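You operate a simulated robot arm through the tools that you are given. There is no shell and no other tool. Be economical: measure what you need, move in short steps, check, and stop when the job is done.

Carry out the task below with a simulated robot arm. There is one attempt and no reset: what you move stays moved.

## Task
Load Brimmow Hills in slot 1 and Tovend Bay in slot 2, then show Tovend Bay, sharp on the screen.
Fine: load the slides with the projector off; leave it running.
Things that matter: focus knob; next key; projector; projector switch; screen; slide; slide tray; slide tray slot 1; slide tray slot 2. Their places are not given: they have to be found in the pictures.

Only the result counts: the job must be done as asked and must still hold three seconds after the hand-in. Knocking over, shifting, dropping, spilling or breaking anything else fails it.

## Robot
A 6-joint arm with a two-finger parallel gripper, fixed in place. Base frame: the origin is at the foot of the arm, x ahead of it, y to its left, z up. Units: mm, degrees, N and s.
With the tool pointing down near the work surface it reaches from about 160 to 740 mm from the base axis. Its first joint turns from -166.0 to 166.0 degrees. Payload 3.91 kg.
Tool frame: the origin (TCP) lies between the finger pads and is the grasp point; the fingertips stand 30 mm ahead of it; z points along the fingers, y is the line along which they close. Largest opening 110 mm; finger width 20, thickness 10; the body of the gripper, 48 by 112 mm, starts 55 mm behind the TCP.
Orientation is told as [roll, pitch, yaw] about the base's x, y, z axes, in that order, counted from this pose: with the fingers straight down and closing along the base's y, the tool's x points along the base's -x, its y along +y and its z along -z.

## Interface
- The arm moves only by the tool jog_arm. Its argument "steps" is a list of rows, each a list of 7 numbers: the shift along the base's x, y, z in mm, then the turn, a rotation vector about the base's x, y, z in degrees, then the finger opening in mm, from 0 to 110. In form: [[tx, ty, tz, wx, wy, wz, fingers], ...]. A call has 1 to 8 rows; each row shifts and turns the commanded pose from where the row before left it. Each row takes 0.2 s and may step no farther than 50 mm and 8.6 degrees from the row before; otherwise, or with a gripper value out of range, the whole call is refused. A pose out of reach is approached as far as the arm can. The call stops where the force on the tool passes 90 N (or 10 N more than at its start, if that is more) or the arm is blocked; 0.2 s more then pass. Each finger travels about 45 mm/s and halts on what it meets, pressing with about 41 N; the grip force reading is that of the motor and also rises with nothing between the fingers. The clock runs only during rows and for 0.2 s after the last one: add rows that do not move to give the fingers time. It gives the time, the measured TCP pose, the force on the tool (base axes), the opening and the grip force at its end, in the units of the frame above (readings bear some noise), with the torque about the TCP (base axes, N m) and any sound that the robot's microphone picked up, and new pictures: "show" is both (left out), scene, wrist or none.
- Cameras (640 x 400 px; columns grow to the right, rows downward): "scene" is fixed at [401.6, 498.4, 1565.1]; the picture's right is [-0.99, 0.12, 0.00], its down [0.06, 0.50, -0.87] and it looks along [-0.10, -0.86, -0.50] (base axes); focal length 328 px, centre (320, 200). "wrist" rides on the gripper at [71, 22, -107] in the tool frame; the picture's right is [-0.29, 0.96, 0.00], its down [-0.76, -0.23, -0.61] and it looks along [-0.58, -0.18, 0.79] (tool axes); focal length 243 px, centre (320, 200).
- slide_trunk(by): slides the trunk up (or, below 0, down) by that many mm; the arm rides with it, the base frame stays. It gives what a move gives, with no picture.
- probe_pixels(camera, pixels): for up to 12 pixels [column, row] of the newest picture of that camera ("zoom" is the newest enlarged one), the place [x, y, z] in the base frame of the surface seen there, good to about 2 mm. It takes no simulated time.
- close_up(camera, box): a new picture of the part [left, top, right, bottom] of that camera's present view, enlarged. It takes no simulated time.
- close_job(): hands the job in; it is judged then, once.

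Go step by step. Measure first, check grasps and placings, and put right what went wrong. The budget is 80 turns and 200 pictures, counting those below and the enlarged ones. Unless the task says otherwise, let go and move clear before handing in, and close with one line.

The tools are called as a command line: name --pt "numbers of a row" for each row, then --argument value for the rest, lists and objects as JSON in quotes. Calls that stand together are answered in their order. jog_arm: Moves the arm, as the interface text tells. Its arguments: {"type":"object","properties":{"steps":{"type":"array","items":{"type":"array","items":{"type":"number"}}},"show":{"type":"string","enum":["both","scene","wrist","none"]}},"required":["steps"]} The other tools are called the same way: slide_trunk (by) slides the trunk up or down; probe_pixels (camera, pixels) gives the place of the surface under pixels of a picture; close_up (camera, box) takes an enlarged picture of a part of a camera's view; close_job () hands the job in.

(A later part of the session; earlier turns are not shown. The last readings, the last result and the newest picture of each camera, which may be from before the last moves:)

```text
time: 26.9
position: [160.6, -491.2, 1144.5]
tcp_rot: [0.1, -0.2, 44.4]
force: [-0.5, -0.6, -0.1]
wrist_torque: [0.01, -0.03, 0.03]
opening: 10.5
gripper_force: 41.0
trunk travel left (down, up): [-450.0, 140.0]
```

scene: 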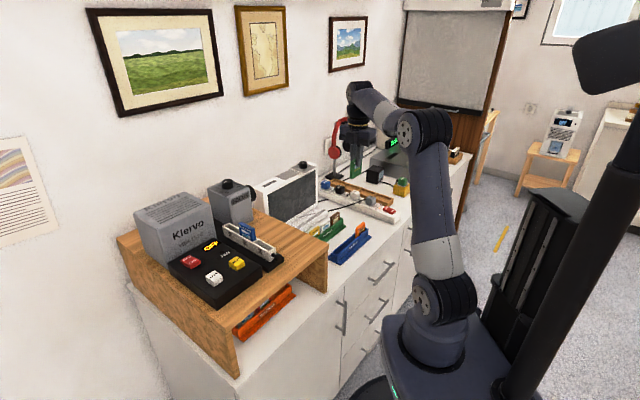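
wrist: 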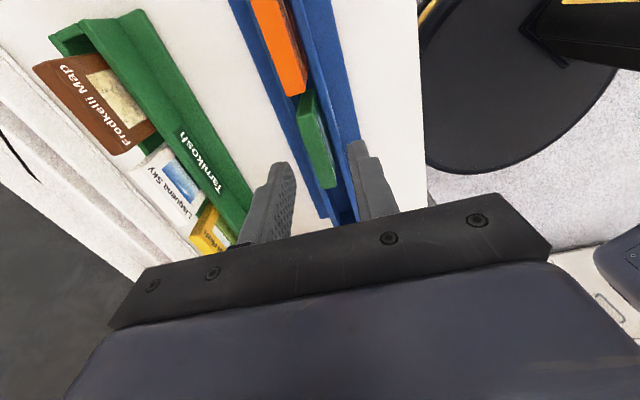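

Green slide held. Raising the trunk slightly, then carrying to above slot 1.

slide_trunk --by 60

jog_arm --pt "36.2 16.2 0 0 0 -8.05 0" --pt "36.2 16.2 0 0 0 -8.05 0" --pt "36.2 16.2 0 0 0 -8.05 0" --pt "36.2 16.2 0 0 0 -8.05 0" --pt "36.2 16.2 0 0 0 -8.05 0" --pt "36.2 16.2 0 0 0 -8.05 0" --show "none"

jog_arm --pt "36.2 16.2 0 0 0 -8.05 0" --pt "36.2 16.2 -10 0 0 -8.05 0" --pt "36.2 16.2 -10 0 0 -8.05 0" --pt "36.2 16.2 -10 0 0 -8.05 0" --pt "36.2 16.2 -10 0 0 -8.1 0" --pt "0 0 0 0 0 0 0"

```text
time: 27.9
position: [162.1, -492.0, 1202.6]
tcp_rot: [0.1, -0.3, 44.4]
force: [0.7, 0.3, -0.8]
wrist_torque: [0.02, -0.04, 0.01]
opening: 10.8
gripper_force: 41.2
trunk travel left (down, up): [-510.0, 80.0]
```

```text
time: 29.3
position: [377.0, -392.8, 1202.3]
tcp_rot: [0.0, -0.3, -3.9]
force: [0.6, 0.2, -0.2]
wrist_torque: [0.01, -0.02, -0.02]
opening: 10.8
gripper_force: 41.0
trunk travel left (down, up): [-510.0, 80.0]
```

```text
time: 30.7
position: [560.0, -314.0, 1162.8]
tcp_rot: [0.0, -0.2, -44.1]
force: [-0.6, 0.0, -0.5]
wrist_torque: [0.0, 0.02, 0.02]
opening: 10.3
gripper_force: 40.8
trunk travel left (down, up): [-510.0, 80.0]
```

scene: 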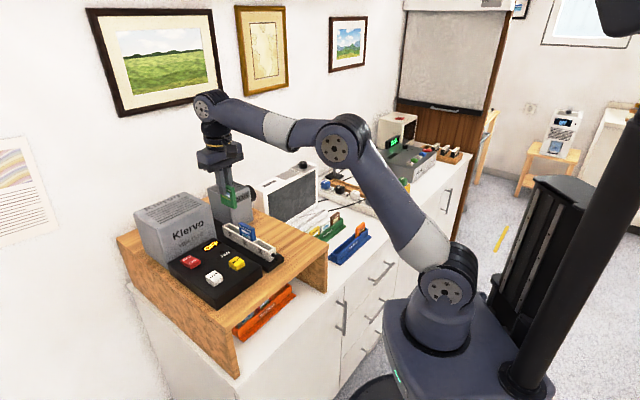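
wrist: 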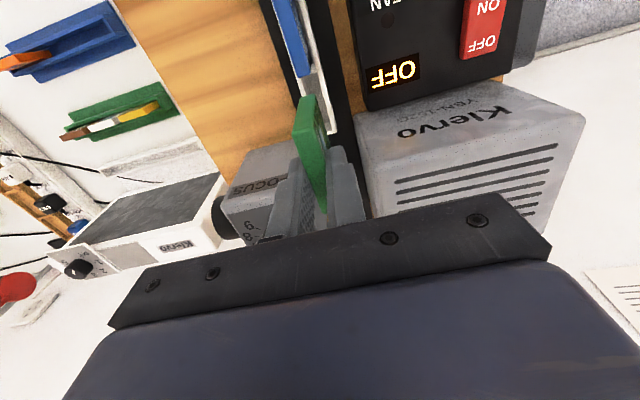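

Above slot 1 at z 1163. Descending to about 1090 and checking alignment.

jog_arm --pt "0 0 -40 0 0 0 0" --pt "0 0 -30 0 0 0 0" --pt "0 0 0 0 0 0 0" --show "none"

close_up --camera "scene" --box '[215, 190, 275, 250]'

close_up --camera "wrist" --box '[260, 30, 400, 220]'

```text
time: 31.5
position: [559.8, -314.9, 1092.2]
tcp_rot: [0.1, -0.3, -44.1]
force: [0.5, -0.2, 0.2]
wrist_torque: [0.03, -0.02, 0.01]
opening: 10.4
gripper_force: 41.2
trunk travel left (down, up): [-510.0, 80.0]
```

```text
6.67 times, centred on (245, 220) of scene
```

zoom: 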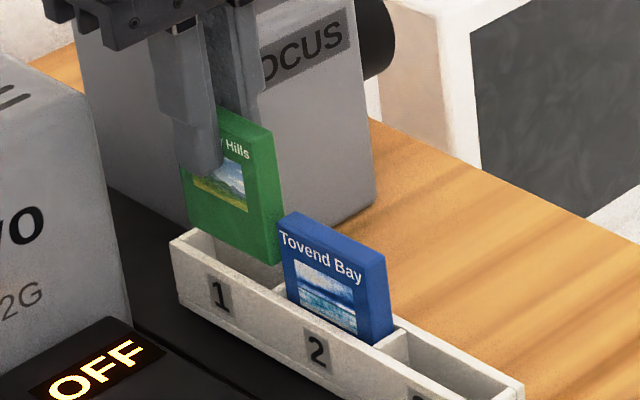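

```text
2.11 times, centred on (330, 125) of wrist
```

zoom: 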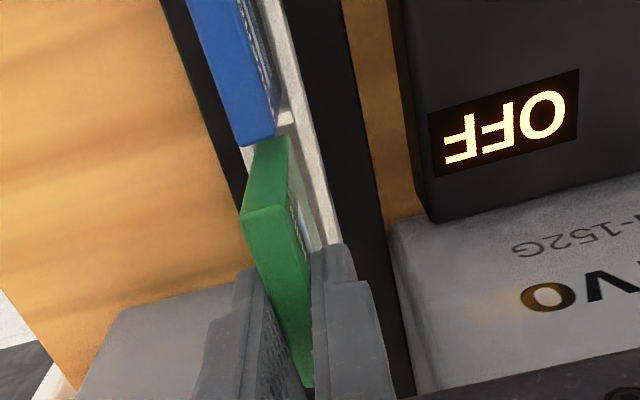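

Alignment is equivalent to slot 2's. Nudge (+1.1,-1.0) and lower.

jog_arm --pt "1.1 -1.0 -8 0 0 0 0" --pt "0 0 -8 0 0 0 0" --pt "0 0 -6 0 0 0 0" --pt "0 0 0 0 0 0 0" --show "none"

close_up --camera "scene" --box '[225, 205, 265, 245]'

close_up --camera "wrist" --box '[280, 40, 370, 160]'

```text
time: 32.5
position: [559.7, -315.9, 1080.8]
tcp_rot: [0.3, -1.4, -44.3]
force: [6.2, -6.0, 59.4]
wrist_torque: [0.33, -0.31, -0.02]
opening: 10.8
gripper_force: 40.8
trunk travel left (down, up): [-510.0, 80.0]
```

```text
10.00 times, centred on (245, 225) of scene
```

zoom: 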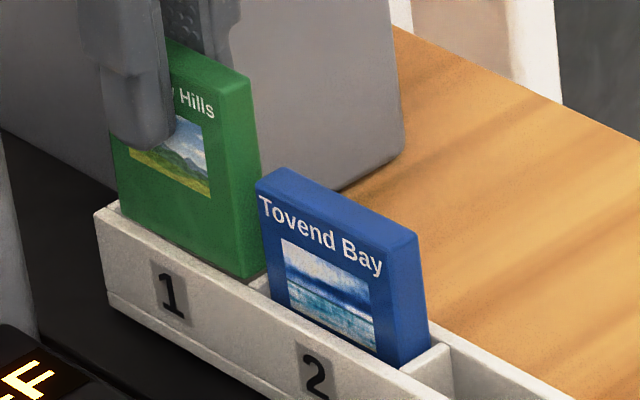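

```text
3.33 times, centred on (325, 100) of wrist
```

zoom: 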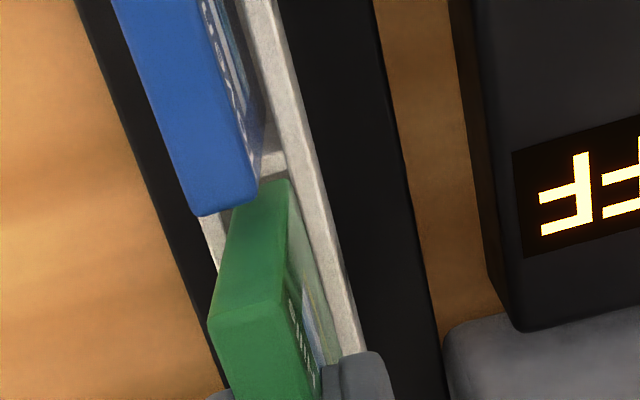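

It touched at the rim (59 N): compared with slide 2, the green one sits about 4–5 mm too far toward the slot-1 end. Raising 5 mm and shifting along the tray.

jog_arm --pt "0 0 8 0 0 0 0" --pt "0 0 7 0 0 0 0" --pt "-2.5 2.4 0 0 0 0 0" --pt "0 0 0 0 0 0 0" --show "none"

close_up --camera "scene" --box '[220, 200, 265, 245]'

close_up --camera "wrist" --box '[280, 40, 370, 160]'

```text
time: 33.5
position: [556.7, -311.4, 1084.6]
tcp_rot: [0.0, -0.1, -44.2]
force: [0.2, 1.4, -0.2]
wrist_torque: [0.01, 0.02, 0.01]
opening: 10.7
gripper_force: 40.8
trunk travel left (down, up): [-510.0, 80.0]
```

```text
8.89 times, centred on (242, 222) of scene
```

zoom: 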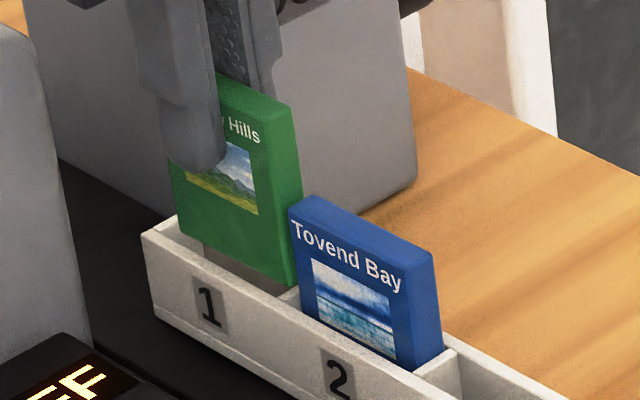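

```text
3.33 times, centred on (325, 100) of wrist
```

zoom: 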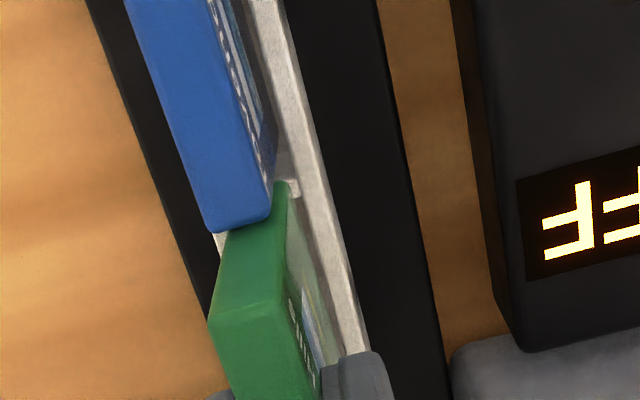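

Probing the green slide's corners in a fresh scene close-up.

close_up --camera "scene" --box '[225, 205, 265, 245]'

probe_pixels --camera "zoom" --pixels '[[245, 170], [254, 273], [270, 262], [256, 150], [138, 205], [130, 175], [200, 247], [390, 360], [412, 238], [420, 350]]'

```text
10.00 times, centred on (245, 225) of scene
```

zoom: 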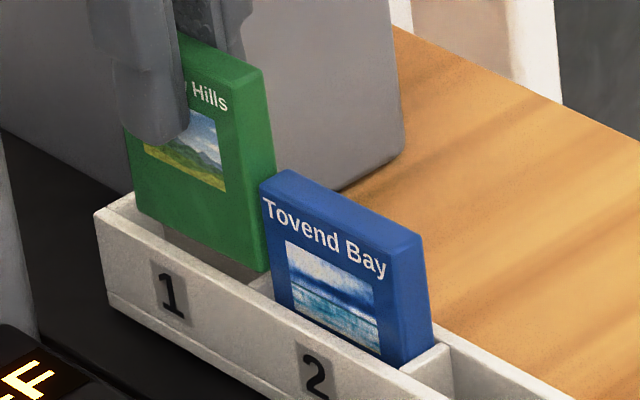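

```text
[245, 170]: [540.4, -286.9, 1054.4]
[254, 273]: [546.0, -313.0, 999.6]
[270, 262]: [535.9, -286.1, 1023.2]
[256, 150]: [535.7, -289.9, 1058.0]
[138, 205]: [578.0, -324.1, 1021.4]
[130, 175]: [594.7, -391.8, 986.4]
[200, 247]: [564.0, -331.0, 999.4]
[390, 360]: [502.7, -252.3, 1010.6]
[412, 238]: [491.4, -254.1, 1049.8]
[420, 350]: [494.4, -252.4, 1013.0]
```

Numbers suggest the slide (edges at d≈-640…-586) is actually overlapping the 1/2 divider, so contact was there; I'll shift back toward the slot-1 end and re-measure.

jog_arm --pt "3.6 -4.6 0 0 0 0 0" --pt "0 0 0 0 0 0 0" --show "wrist"

close_up --camera "wrist" --box '[280, 40, 370, 160]'

close_up --camera "scene" --box '[228, 210, 258, 240]'

```text
time: 34.1
position: [560.1, -317.3, 1086.4]
tcp_rot: [0.1, -0.3, -44.2]
force: [0.1, -0.5, -1.1]
wrist_torque: [-0.02, 0.0, -0.01]
opening: 10.6
gripper_force: 41.7
trunk travel left (down, up): [-510.0, 80.0]
```

wrist: 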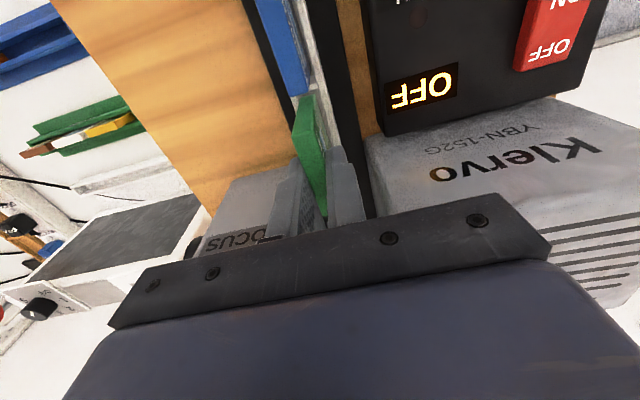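

```text
3.33 times, centred on (325, 100) of wrist
```

zoom: 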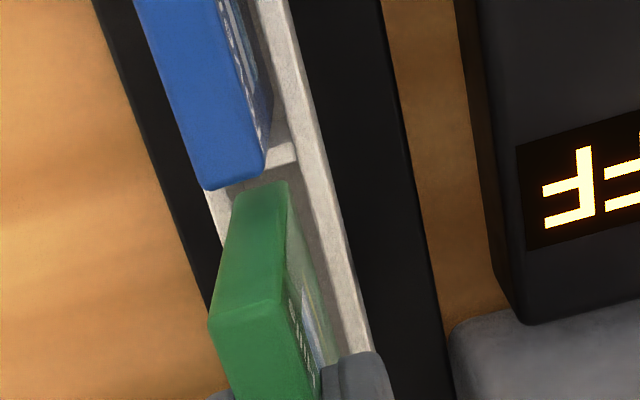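

```text
13.33 times, centred on (243, 225) of scene
```

zoom: 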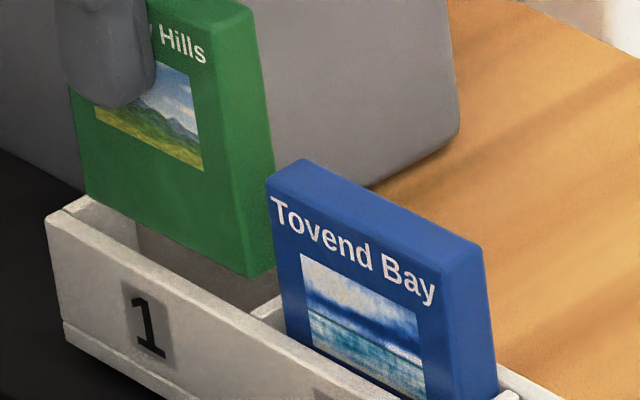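

probe_pixels --camera "zoom" --pixels '[[88, 188], [240, 270], [268, 262], [240, 250], [90, 175], [170, 225], [225, 120], [255, 120], [50, 215], [262, 318], [75, 205], [285, 335]]'

```text
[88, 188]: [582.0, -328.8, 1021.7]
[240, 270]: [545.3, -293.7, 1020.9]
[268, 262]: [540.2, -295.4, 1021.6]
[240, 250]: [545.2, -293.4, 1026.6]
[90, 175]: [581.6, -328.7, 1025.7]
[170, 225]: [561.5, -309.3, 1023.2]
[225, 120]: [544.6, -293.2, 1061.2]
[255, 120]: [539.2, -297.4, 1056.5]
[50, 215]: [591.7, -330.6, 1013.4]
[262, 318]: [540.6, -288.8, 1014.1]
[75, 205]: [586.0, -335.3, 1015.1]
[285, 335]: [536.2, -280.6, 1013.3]
```

Now the slide spans d≈-647…-593 inside the slot (-650…-591), centred across. Lowering again.

jog_arm --pt "0 0 -6 0 0 0 0" --pt "0 0 -5 0 0 0 0" --pt "0 0 -5 0 0 0 0" --pt "0 0 0 0 0 0 0" --show "none"

close_up --camera "scene" --box '[228, 210, 258, 240]'

```text
time: 35.1
position: [560.9, -317.9, 1071.2]
tcp_rot: [0.1, -0.1, -44.2]
force: [-0.3, 0.2, -0.7]
wrist_torque: [-0.02, -0.01, -0.04]
opening: 10.8
gripper_force: 41.2
trunk travel left (down, up): [-510.0, 80.0]
```

```text
13.33 times, centred on (243, 225) of scene
```

zoom: 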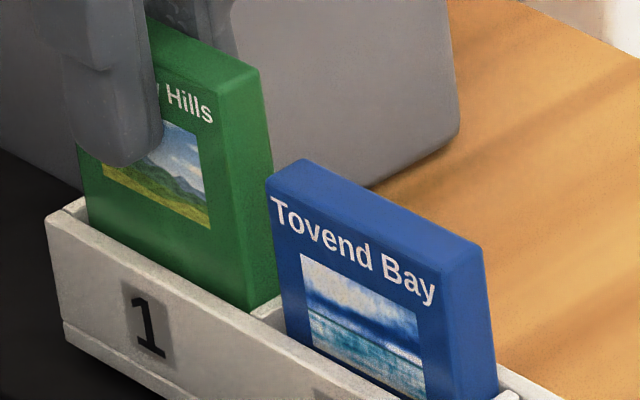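

No force, and the slide is entering the slot. Continuing to the floor.

jog_arm --pt "0 0 -5 0 0 0 0" --pt "0 0 -5 0 0 0 0" --pt "0 0 -4 0 0 0 0" --pt "0 0 -4 0 0 0 0" --pt "0 0 0 0 0 0 0" --show "none"

close_up --camera "scene" --box '[228, 210, 258, 240]'

```text
time: 36.3
position: [561.5, -318.2, 1054.3]
tcp_rot: [0.1, -0.5, -44.1]
force: [0.3, 0.6, 9.4]
wrist_torque: [-0.13, -0.21, 0.04]
opening: 10.8
gripper_force: 41.0
trunk travel left (down, up): [-510.0, 80.0]
```

```text
13.33 times, centred on (243, 225) of scene
```

zoom: 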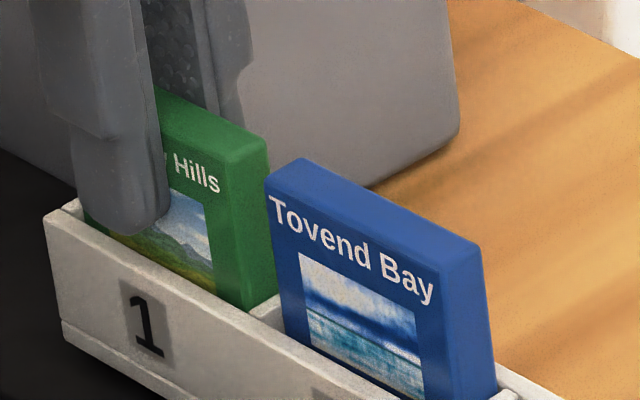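

Seated (9 N). Releasing and rising; then I'll look at the controls.

jog_arm --pt "0 0 1 0 0 0 0" --pt "0 0 0 0 0 0 20" --pt "0 0 0 0 0 0 32" --pt "0 0 0 0 0 0 32" --pt "0 0 30 0 0 0 32" --pt "0 0 45 0 0 0 32" --pt "0 0 25 0 0 0 32"

close_up --camera "scene" --box '[175, 200, 285, 300]'

```text
time: 37.9
position: [562.6, -317.5, 1151.2]
tcp_rot: [0.1, -0.3, -44.1]
force: [0.7, -0.4, 0.7]
wrist_torque: [-0.01, -0.01, 0.0]
opening: 32.0
gripper_force: 0.1
trunk travel left (down, up): [-510.0, 80.0]
```

scene: 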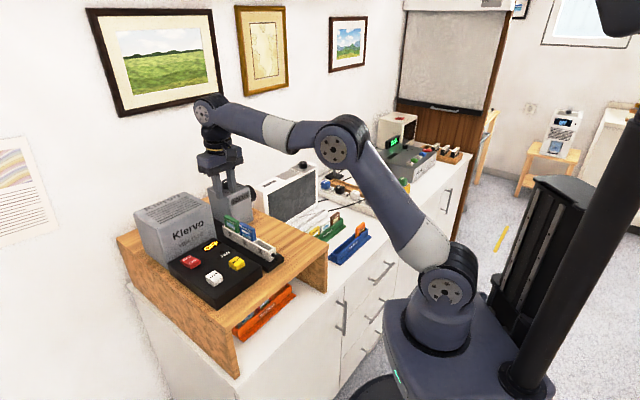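
wrist: 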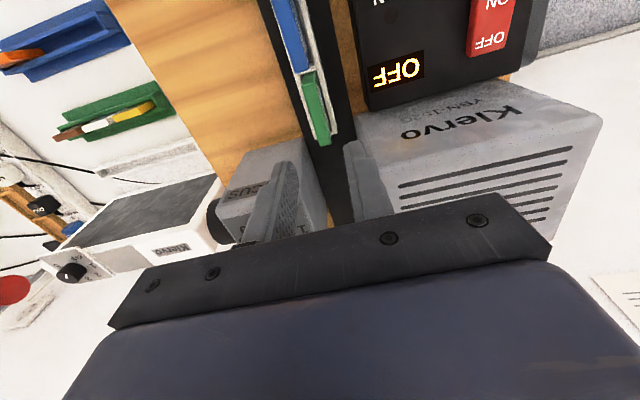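

```text
4.00 times, centred on (230, 250) of scene
```

zoom: 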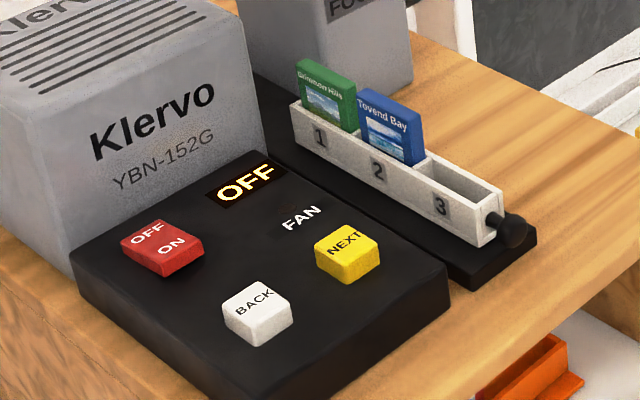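

Both slides are loaded. Probing the rocker, NEXT key and knob.

probe_pixels --camera "zoom" --pixels '[[148, 230], [172, 244], [188, 250], [160, 221], [127, 236], [161, 263], [202, 243], [346, 243], [346, 227], [320, 250], [374, 240], [348, 258]]'

close_up --camera "scene" --box '[205, 165, 275, 225]'

```text
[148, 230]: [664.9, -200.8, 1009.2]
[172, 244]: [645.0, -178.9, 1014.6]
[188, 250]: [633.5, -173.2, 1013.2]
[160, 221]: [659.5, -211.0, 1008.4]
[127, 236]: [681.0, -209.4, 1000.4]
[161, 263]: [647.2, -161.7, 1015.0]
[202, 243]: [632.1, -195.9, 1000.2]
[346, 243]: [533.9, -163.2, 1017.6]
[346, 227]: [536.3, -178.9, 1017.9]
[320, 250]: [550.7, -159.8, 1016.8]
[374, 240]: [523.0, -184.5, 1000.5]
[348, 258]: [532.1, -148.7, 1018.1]
```

```text
6.67 times, centred on (240, 195) of scene
```

zoom: 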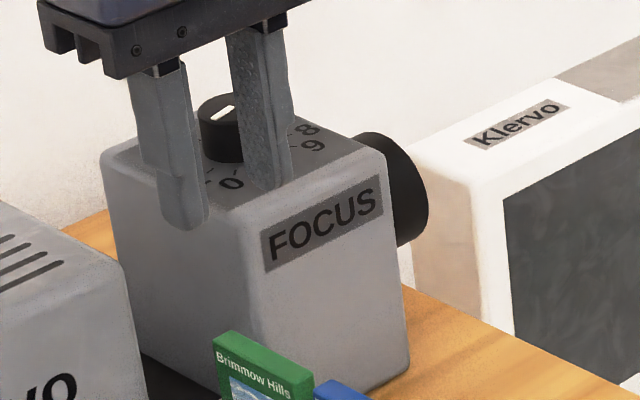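

Rocker: OFF end low (1009), ON end raised at ≈(642,-171, 1014). Moving over it with the fingers closed.

jog_arm --pt "20.1 36.9 0 0 0 0 10" --pt "20.1 36.9 0 0 0 0 0" --pt "20.1 36.9 0 0 0 0 0" --pt "20.1 36.9 -25 0 0 0 0" --pt "0 0 -45 0 0 0 0" --pt "0 0 -15 0 0 0 0" --pt "0 0 0 0 0 0 0"

close_up --camera "scene" --box '[165, 220, 265, 300]'

```text
time: 39.5
position: [644.7, -170.2, 1069.2]
tcp_rot: [0.1, -0.3, -44.3]
force: [0.2, -0.3, -0.3]
wrist_torque: [-0.01, -0.01, 0.01]
opening: 0.0
gripper_force: 38.1
trunk travel left (down, up): [-510.0, 80.0]
```

scene: 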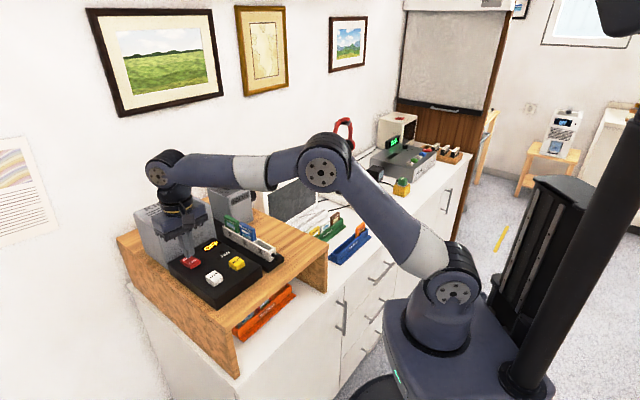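
wrist: 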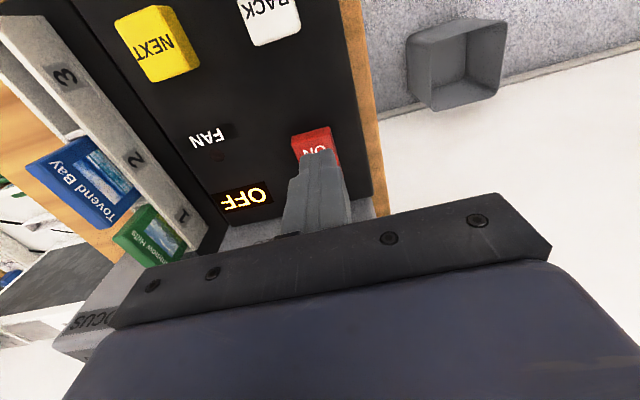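

```text
5.00 times, centred on (215, 260) of scene
```

zoom: 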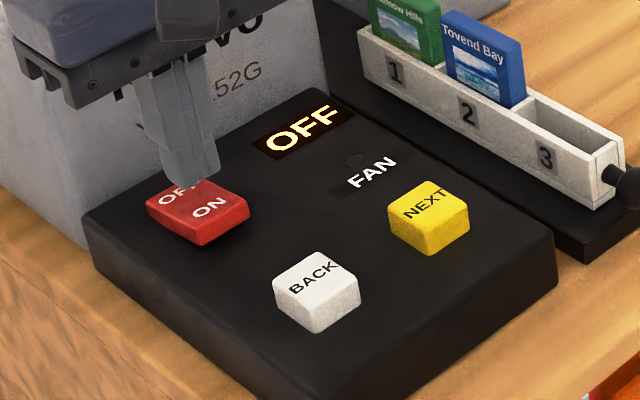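

Lined up with the ON half. Pressing down.

jog_arm --pt "0 0 -15 0 0 0 0" --pt "0 0 -8 0 0 0 0" --pt "0 0 -5 0 0 0 0" --pt "0 0 -5 0 0 0 0" --pt "0 0 0 0 0 0 0" --show "none"

close_up --camera "scene" --box '[165, 220, 265, 300]'

```text
time: 40.7
position: [642.2, -170.1, 1039.6]
tcp_rot: [0.4, -0.9, -44.1]
force: [4.2, -1.3, 41.1]
wrist_torque: [-0.42, -0.38, 0.46]
opening: 0.1
gripper_force: 37.7
trunk travel left (down, up): [-510.0, 80.0]
```

```text
5.00 times, centred on (215, 260) of scene
```

zoom: 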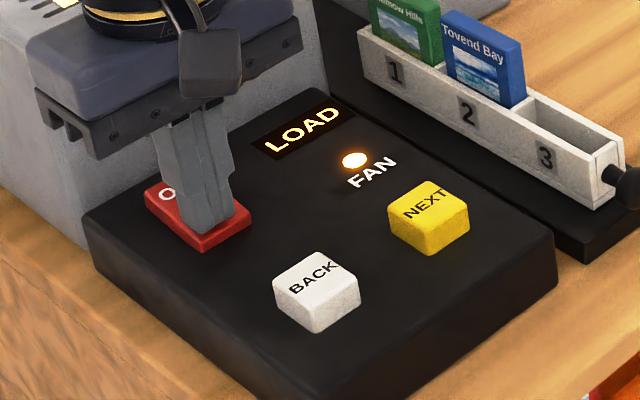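

It's on: FAN lit, display reads "LOAD". Rising and looking at the display and the screen.

jog_arm --pt "0 0 20 0 0 0 0" --pt "0 0 40 0 0 0 0" --pt "0 0 40 0 0 0 0" --pt "0 0 0 0 0 0 0"

close_up --camera "scene" --box '[165, 180, 295, 300]'

close_up --camera "scene" --box '[390, 0, 520, 110]'

```text
time: 41.7
position: [642.8, -168.6, 1134.9]
tcp_rot: [0.0, -0.2, -44.3]
force: [0.5, 0.3, 0.4]
wrist_torque: [0.02, 0.01, 0.03]
opening: 0.0
gripper_force: 37.7
trunk travel left (down, up): [-510.0, 80.0]
```

scene: 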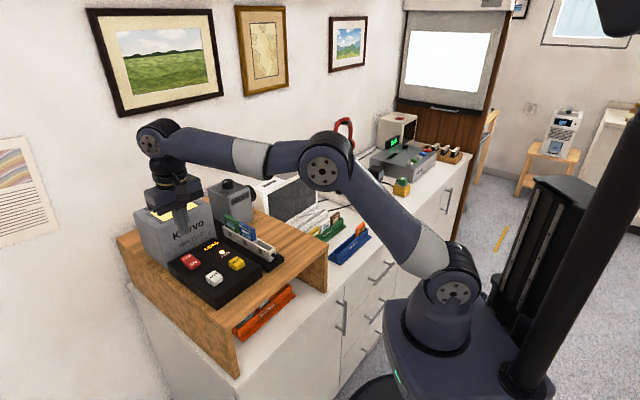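
wrist: 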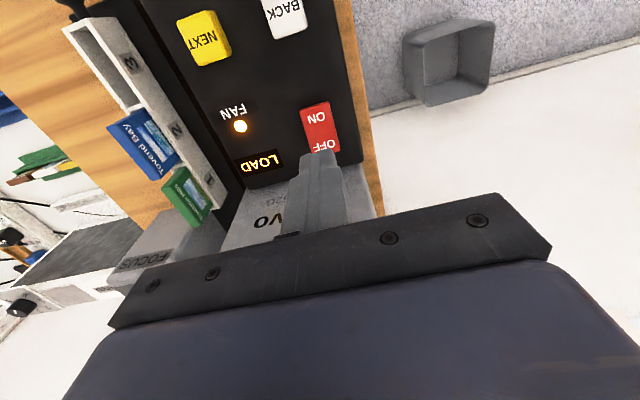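

```text
3.33 times, centred on (230, 240) of scene
```

zoom: 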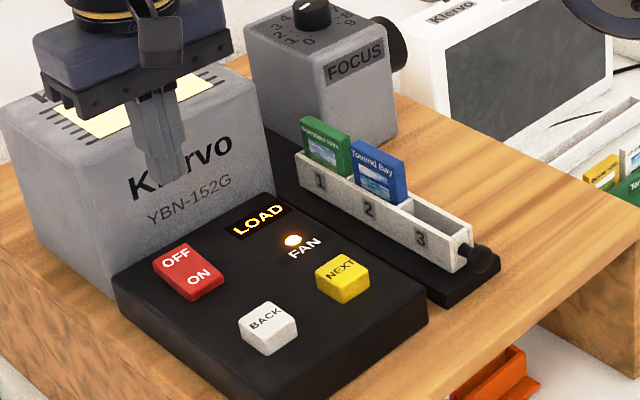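

```text
3.64 times, centred on (455, 55) of scene
```

zoom: 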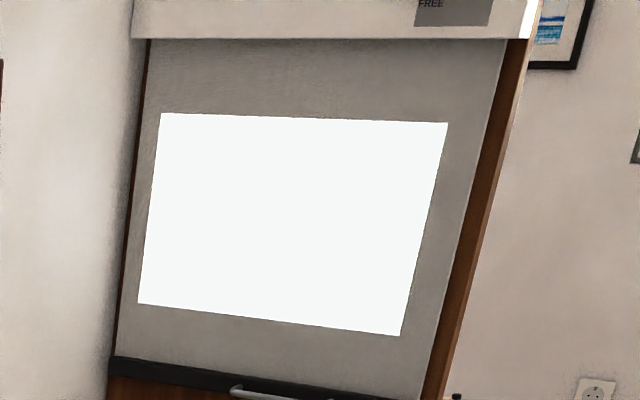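

The screen is lit white (no slide), display LOAD. Pressing NEXT at ≈(536,-166, 1018).

jog_arm --pt "-36 0.9 0 0 0 0 0" --pt "-36 0.9 0 0 0 0 0" --pt "-34.8 0.8 -30 0 0 0 0" --pt "0 0 -40 0 0 0 0" --pt "0 0 -8 0 0 0 0" --pt "0 0 0 0 0 0 0" --show "none"

close_up --camera "scene" --box '[185, 210, 285, 290]'

```text
time: 43.1
position: [535.4, -170.3, 1057.3]
tcp_rot: [0.1, -0.3, -44.2]
force: [0.5, -0.2, -0.3]
wrist_torque: [0.02, 0.01, -0.01]
opening: 0.0
gripper_force: 37.2
trunk travel left (down, up): [-510.0, 80.0]
```

```text
5.00 times, centred on (235, 250) of scene
```

zoom: 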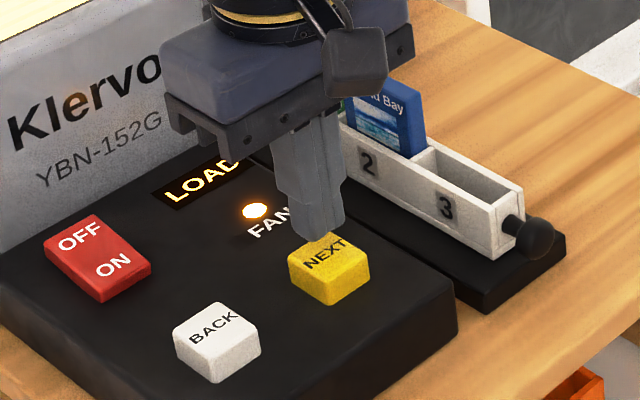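

Positioned just above; shifting +4 mm y and pressing once.

jog_arm --pt "0 4 -6 0 0 0 0" --pt "0 0 -5 0 0 0 0" --pt "0 0 -4 0 0 0 0" --pt "0 0 0 0 0 0 0" --pt "0 0 15 0 0 0 0" --pt "0 0 0 0 0 0 0" --show "scene"

close_up --camera "scene" --box '[185, 210, 285, 290]'

```text
time: 44.5
position: [535.2, -163.7, 1057.7]
tcp_rot: [0.1, -0.3, -44.2]
force: [-0.6, -0.1, 0.2]
wrist_torque: [0.02, 0.0, 0.02]
opening: 0.0
gripper_force: 37.8
trunk travel left (down, up): [-510.0, 80.0]
```

scene: 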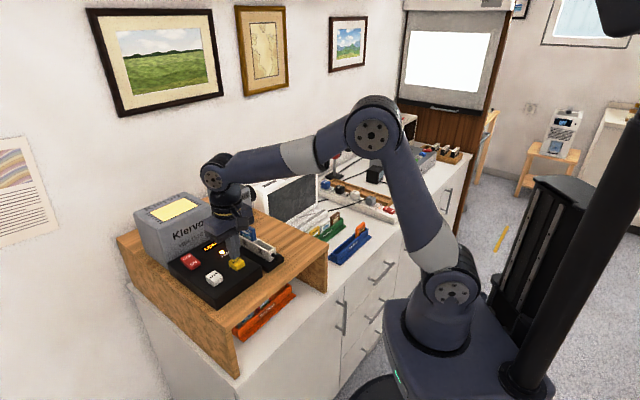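

```text
5.00 times, centred on (235, 250) of scene
```

zoom: 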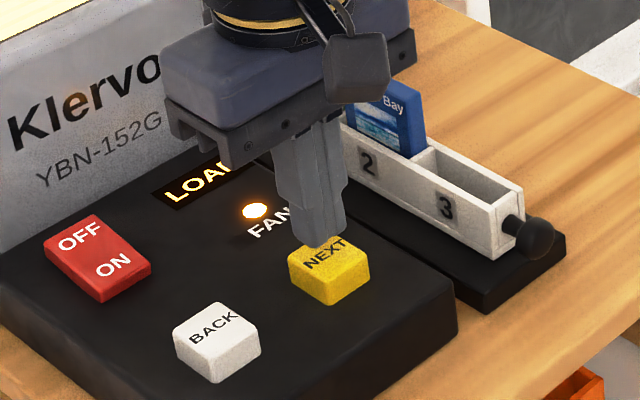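

Still LOAD. I'll press again, deeper, and read the force while down to be sure the key registered.

jog_arm --pt "0 0 -8 0 0 0 0" --pt "0 0 -6 0 0 0 0" --pt "0 0 -4 0 0 0 0" --pt "0 0 -3 0 0 0 0" --pt "0 0 0 0 0 0 0" --show "none"

close_up --camera "scene" --box '[185, 210, 285, 290]'

```text
time: 45.7
position: [535.0, -164.1, 1036.3]
tcp_rot: [0.1, -0.3, -44.2]
force: [-1.2, -1.1, 3.5]
wrist_torque: [-0.03, 0.02, 0.02]
opening: 0.0
gripper_force: 37.9
trunk travel left (down, up): [-510.0, 80.0]
heard: click
```

```text
5.00 times, centred on (235, 250) of scene
```

zoom: 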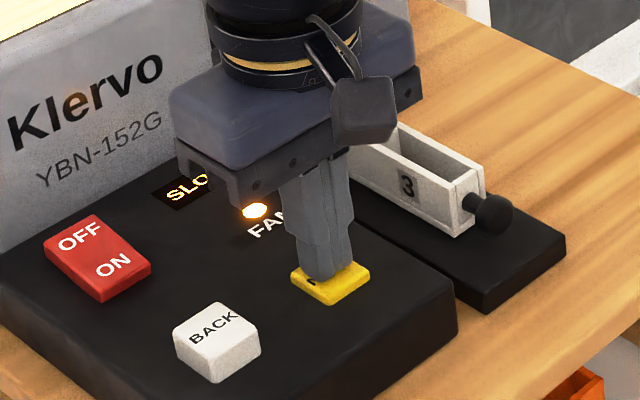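

A click, and the tray moved in ("SLO…"). Releasing and viewing.

jog_arm --pt "0 0 10 0 0 0 0" --pt "0 0 12 0 0 0 0" --pt "0 0 40 0 0 0 0" --pt "0 0 0 0 0 0 0" --show "wrist"

close_up --camera "scene" --box '[390, 0, 520, 110]'

```text
time: 46.7
position: [535.3, -163.1, 1098.1]
tcp_rot: [0.1, -0.3, -44.2]
force: [0.5, -0.5, 0.3]
wrist_torque: [-0.01, 0.02, 0.02]
opening: 0.0
gripper_force: 37.4
trunk travel left (down, up): [-510.0, 80.0]
```

wrist: 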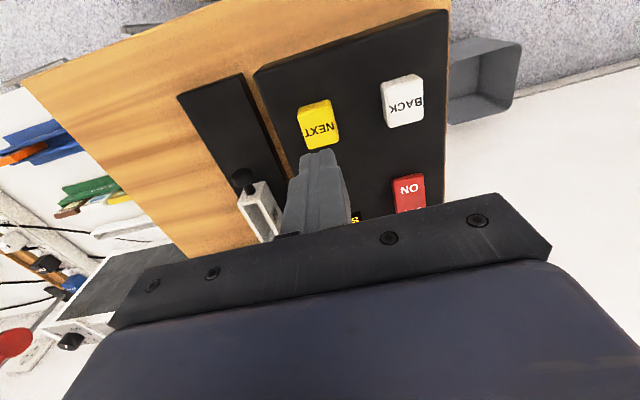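

```text
3.64 times, centred on (455, 55) of scene
```

zoom: 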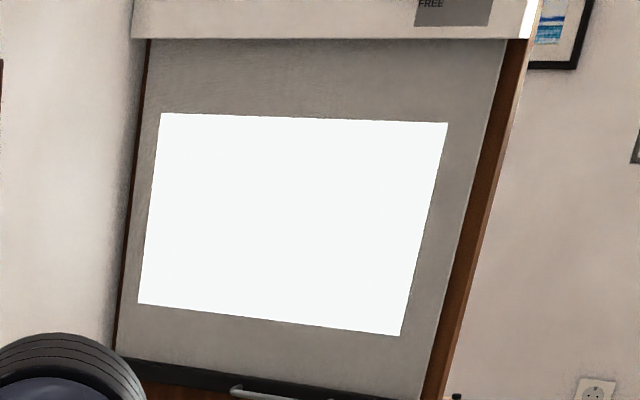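

Screen still white; looking at the tray and display.

close_up --camera "scene" --box '[185, 180, 285, 280]'

```text
4.00 times, centred on (235, 230) of scene
```

zoom: 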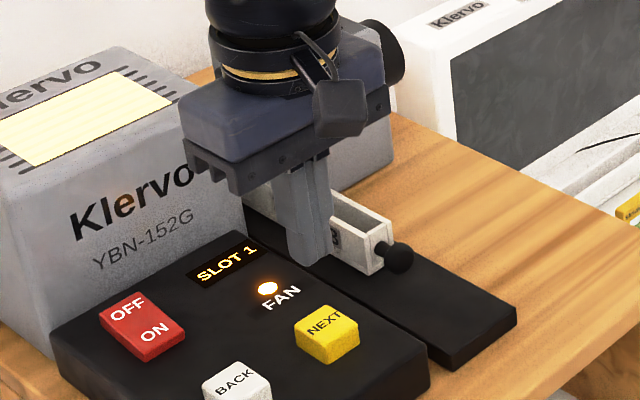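

Display "SLOT 1". Pressing NEXT once more (to TCP z≈1036).

jog_arm --pt "0 0 -40 0 0 0 0" --pt "0 0 -8 0 0 0 0" --pt "0 0 -8 0 0 0 0" --pt "0 0 -6 0 0 0 0" --pt "0 0 0 0 0 0 0" --pt "0 0 20 0 0 0 0" --pt "0 0 45 0 0 0 0" --pt "0 0 35 0 0 0 0" --show "scene"

close_up --camera "scene" --box '[185, 180, 285, 280]'

close_up --camera "scene" --box '[390, 0, 520, 110]'

```text
time: 48.5
position: [531.5, -164.5, 1134.9]
tcp_rot: [-0.1, -0.2, -44.1]
force: [-0.3, -0.5, 0.7]
wrist_torque: [-0.01, 0.02, 0.0]
opening: 0.0
gripper_force: 37.6
trunk travel left (down, up): [-510.0, 80.0]
heard: click
```

scene: 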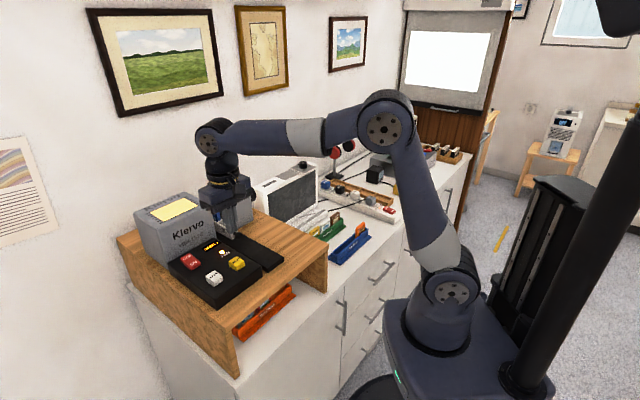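

```text
4.00 times, centred on (235, 230) of scene
```

zoom: 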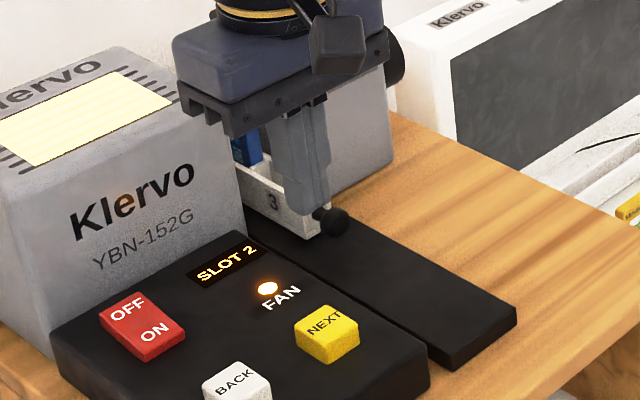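

```text
3.64 times, centred on (455, 55) of scene
```

zoom: 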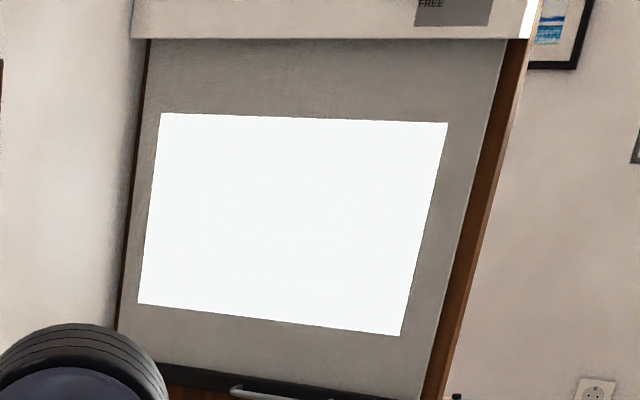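

SLOT 2 now; tray seems still travelling and screen white (maybe fully defocused). Rising and moving toward the focus knob.

jog_arm --pt "0 0 45 0 0 0 20" --pt "5 -40 20 0 0 0 40" --pt "8 -46 0 0 0 0 50" --pt "8 -46 0 0 0 0 50" --pt "8 -46 0 0 0 0 50" --pt "8 -46 0 0 0 0 50" --pt "6 -38 0 0 0 0 50" --pt "0 0 0 0 0 0 50"

close_up --camera "scene" --box '[185, 140, 305, 280]'

close_up --camera "scene" --box '[390, 0, 520, 110]'

```text
time: 50.3
position: [548.6, -387.3, 1179.8]
tcp_rot: [0.1, -0.5, -44.1]
force: [0.2, 0.1, 0.2]
wrist_torque: [-0.01, 0.01, -0.01]
opening: 50.1
gripper_force: 0.0
out of reach, approached as far as the arm can: row 5, 6, 7
trunk travel left (down, up): [-510.0, 80.0]
```

scene: 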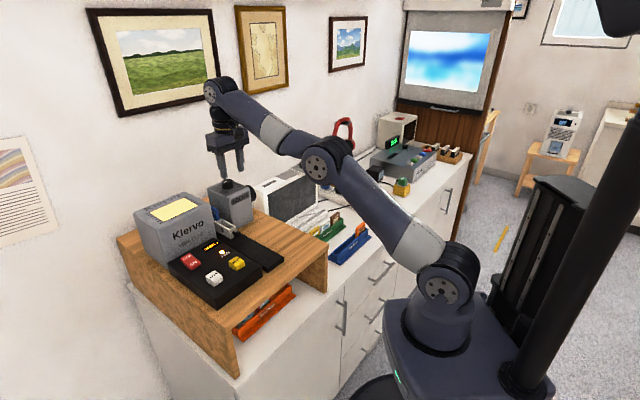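
wrist: 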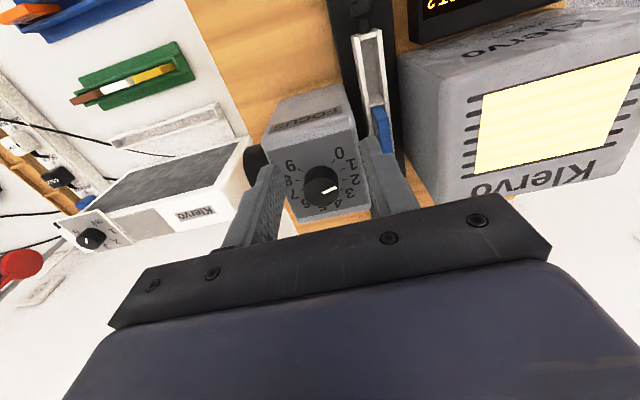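

```text
2.86 times, centred on (245, 210) of scene
```

zoom: 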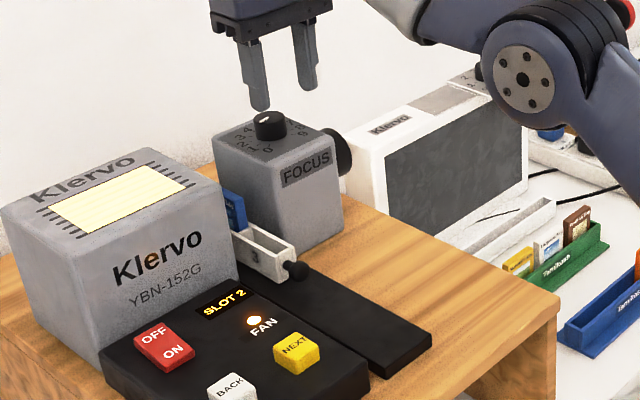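

```text
3.64 times, centred on (455, 55) of scene
```

zoom: 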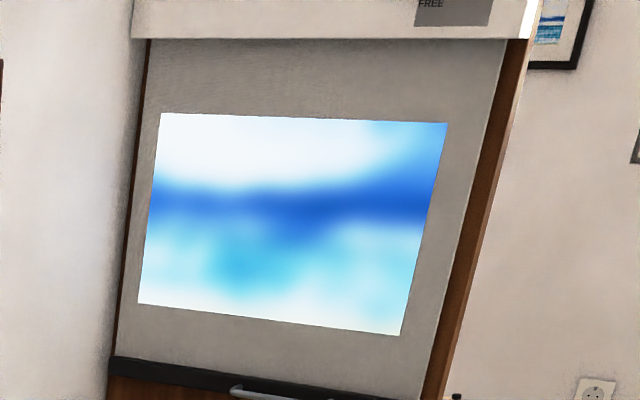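

Tovend Bay is projected, blurred. Looking at the focus knob dial (wrist (320,185)).

close_up --camera "wrist" --box '[270, 130, 380, 220]'

probe_pixels --camera "zoom" --pixels '[[260, 215], [320, 185], [345, 235], [300, 270], [350, 195], [250, 235], [290, 230], [265, 195], [310, 212]]'

```text
4.44 times, centred on (325, 175) of wrist
```

zoom: 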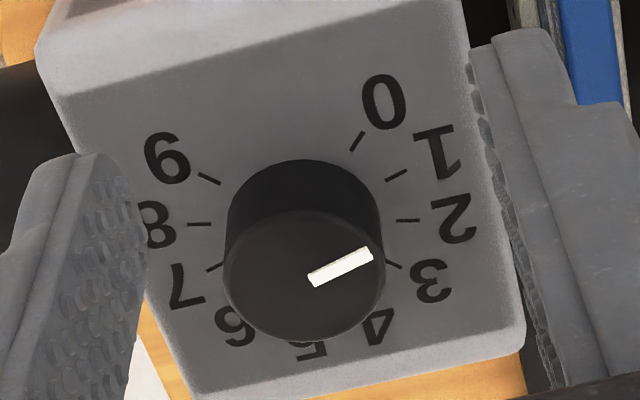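

```text
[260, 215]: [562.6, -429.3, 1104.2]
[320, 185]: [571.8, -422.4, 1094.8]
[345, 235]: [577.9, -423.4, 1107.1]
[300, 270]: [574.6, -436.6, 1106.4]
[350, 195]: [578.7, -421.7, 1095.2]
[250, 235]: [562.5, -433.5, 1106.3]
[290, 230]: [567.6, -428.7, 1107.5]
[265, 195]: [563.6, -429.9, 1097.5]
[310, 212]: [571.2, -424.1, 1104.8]
```

Knob centre is near (574.5,-436.6), top z 1107, and at r≈722 I need the trunk fully up to reach. Raising the trunk and probing the knob rim.

probe_pixels --camera "zoom" --pixels '[[232, 275], [375, 280], [303, 215], [303, 330], [303, 275], [303, 140], [205, 225], [400, 221], [450, 310]]'

slide_trunk --by 78

```text
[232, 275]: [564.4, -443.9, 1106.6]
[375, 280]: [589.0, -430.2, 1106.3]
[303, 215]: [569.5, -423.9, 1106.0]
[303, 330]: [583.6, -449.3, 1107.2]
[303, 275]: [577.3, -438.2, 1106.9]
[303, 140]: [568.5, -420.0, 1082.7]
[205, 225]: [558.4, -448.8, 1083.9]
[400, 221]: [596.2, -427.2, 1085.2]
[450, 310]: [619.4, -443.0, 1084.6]
```

```text
time: 51.4
position: [550.2, -389.1, 1257.0]
tcp_rot: [0.1, -0.3, -44.2]
force: [-0.2, -0.5, -0.7]
wrist_torque: [0.03, -0.01, 0.01]
opening: 50.0
gripper_force: 0.0
trunk travel left (down, up): [-588.0, 2.0]
```

Knob centre ≈ (576.7,-437.0), diameter ≈28, pointer ≈1, numbers increase clockwise. Turning the gripper to yaw ≈ +42 first so I have a long clockwise stroke.

jog_arm --pt "0 0 0 0 0 8.6 50" --pt "0 0 0 0 0 8.6 50" --pt "0 0 0 0 0 8.6 50" --pt "0 0 0 0 0 8.6 50" --pt "0 0 0 0 0 8.6 50" --pt "0 0 0 0 0 8.6 50" --pt "0 0 -25 0 0 8.6 50" --pt "0 0 -25 0 0 8.6 50" --show "none"

jog_arm --pt "13 -24 -20 0 0 8.6 50" --pt "13.5 -24.1 -20 0 0 8.6 50" --pt "0 0 0 0 0 0 50"

```text
time: 53.2
position: [550.3, -386.6, 1210.1]
tcp_rot: [0.1, -0.5, 24.8]
force: [0.4, 0.3, -0.3]
wrist_torque: [-0.01, 0.0, 0.02]
opening: 50.1
gripper_force: 0.0
trunk travel left (down, up): [-588.0, 2.0]
```

```text
time: 54.0
position: [566.3, -424.4, 1171.8]
tcp_rot: [0.1, -0.4, 39.2]
force: [-0.6, 0.4, 0.1]
wrist_torque: [-0.03, 0.01, -0.03]
opening: 50.2
gripper_force: 0.0
out of reach, approached as far as the arm can: row 2
trunk travel left (down, up): [-588.0, 2.0]
```

scene: 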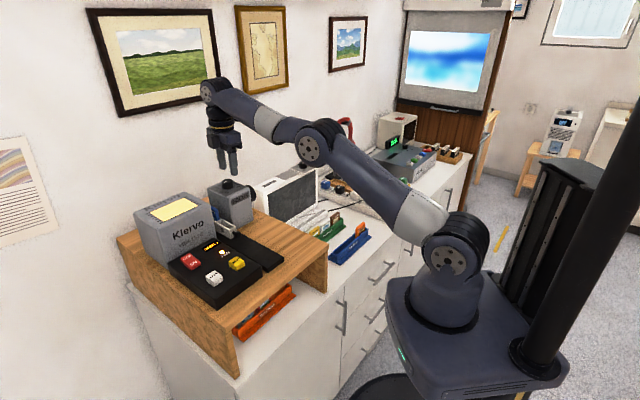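
wrist: 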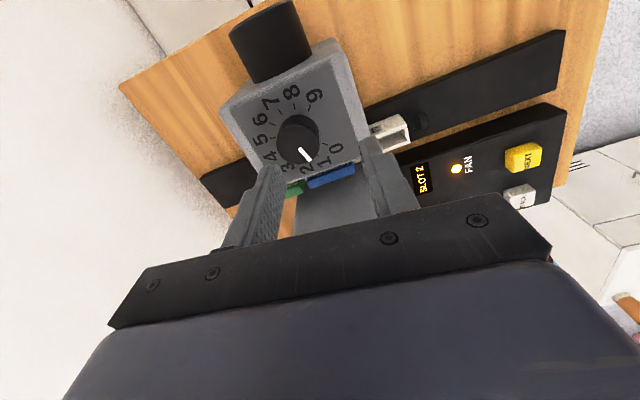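

Reach improves lower down; descending to ~1142 then shifting outward.

jog_arm --pt "0 0 -27 0 0 0 50" --pt "5 -6.4 0 0 0 0 50" --pt "5.4 -6.4 0 0 0 0 50" --pt "0 0 0 0 0 0 50" --show "wrist"

close_up --camera "scene" --box '[200, 140, 270, 210]'

```text
time: 55.0
position: [571.5, -432.0, 1142.4]
tcp_rot: [-0.2, -0.5, 39.0]
force: [0.7, 1.1, -0.6]
wrist_torque: [0.01, 0.0, 0.01]
opening: 50.2
gripper_force: 0.0
out of reach, approached as far as the arm can: row 3
trunk travel left (down, up): [-588.0, 2.0]
```

wrist: 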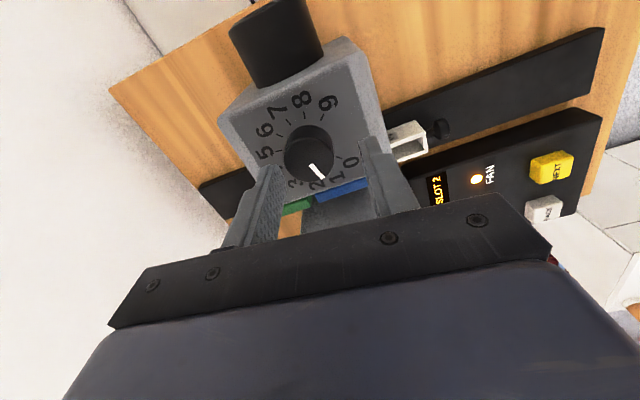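

```text
5.71 times, centred on (235, 175) of scene
```

zoom: 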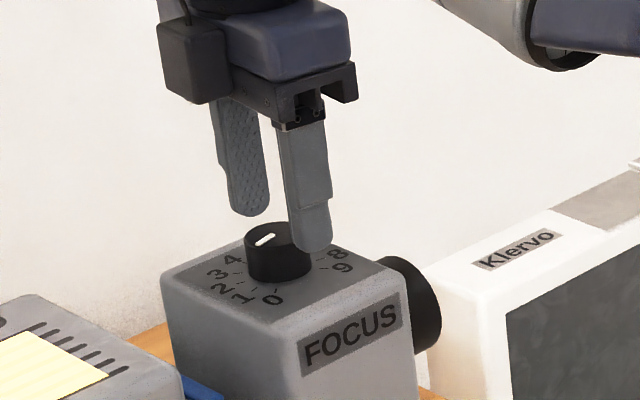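

At z 1142 the reach ends ~7 mm short. Opening to 64 and going lower, then extending.

jog_arm --pt "0 0 0 0 0 0 64" --pt "0 0 -10 0 0 0 64" --pt "0 0 -9 0 0 0 64" --pt "2.5 -2.5 0 0 0 0 64" --pt "2.7 -2.7 0 0 0 0 64" --pt "0 0 0 0 0 0 64" --show "wrist"

close_up --camera "scene" --box '[200, 140, 270, 210]'

```text
time: 56.4
position: [574.8, -437.6, 1123.4]
tcp_rot: [0.0, -0.5, 39.1]
force: [0.5, -0.2, 0.8]
wrist_torque: [-0.01, 0.0, 0.02]
opening: 64.2
gripper_force: 0.1
trunk travel left (down, up): [-588.0, 2.0]
```

wrist: 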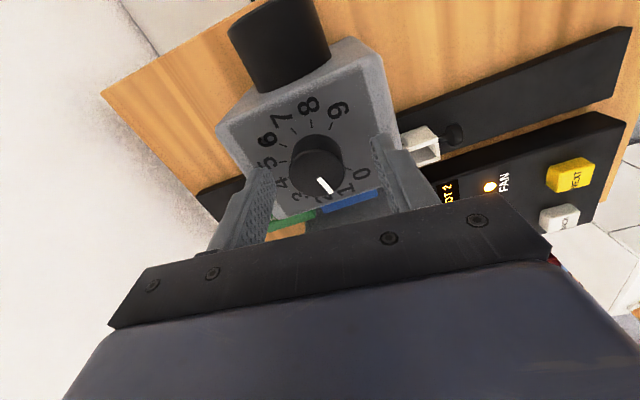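

```text
5.71 times, centred on (235, 175) of scene
```

zoom: 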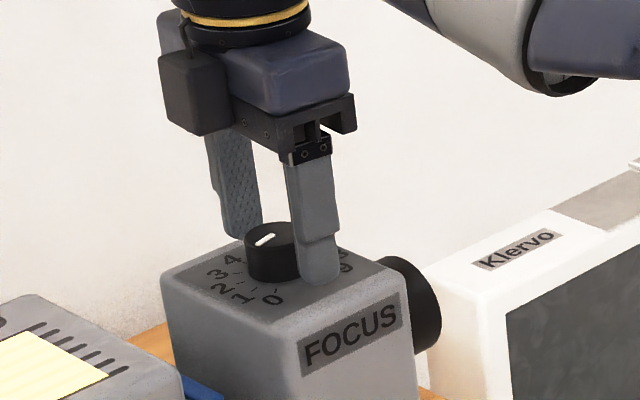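

Straddling the knob at (575,-437.6,1123). Lowering 3 mm and closing.

jog_arm --pt "1.2 0.3 -3 0 0 0 50" --pt "0 0 0 0 0 0 34" --pt "0 0 0 0 0 0 20" --pt "0 0 0 0 0 0 20" --pt "0 0 0 0 0 0 20" --show "none"

close_up --camera "scene" --box '[200, 140, 270, 210]'

```text
time: 57.6
position: [577.3, -437.7, 1121.5]
tcp_rot: [-0.1, -0.5, 39.0]
force: [9.5, -10.7, 4.7]
wrist_torque: [-0.11, -0.09, 0.03]
opening: 33.4
gripper_force: 44.5
trunk travel left (down, up): [-588.0, 2.0]
```

```text
5.71 times, centred on (235, 175) of scene
```

zoom: 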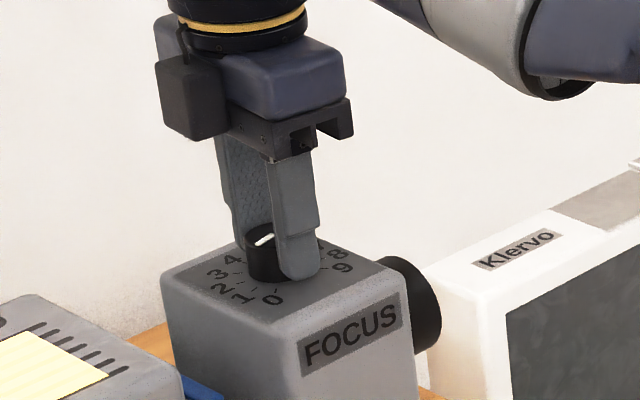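

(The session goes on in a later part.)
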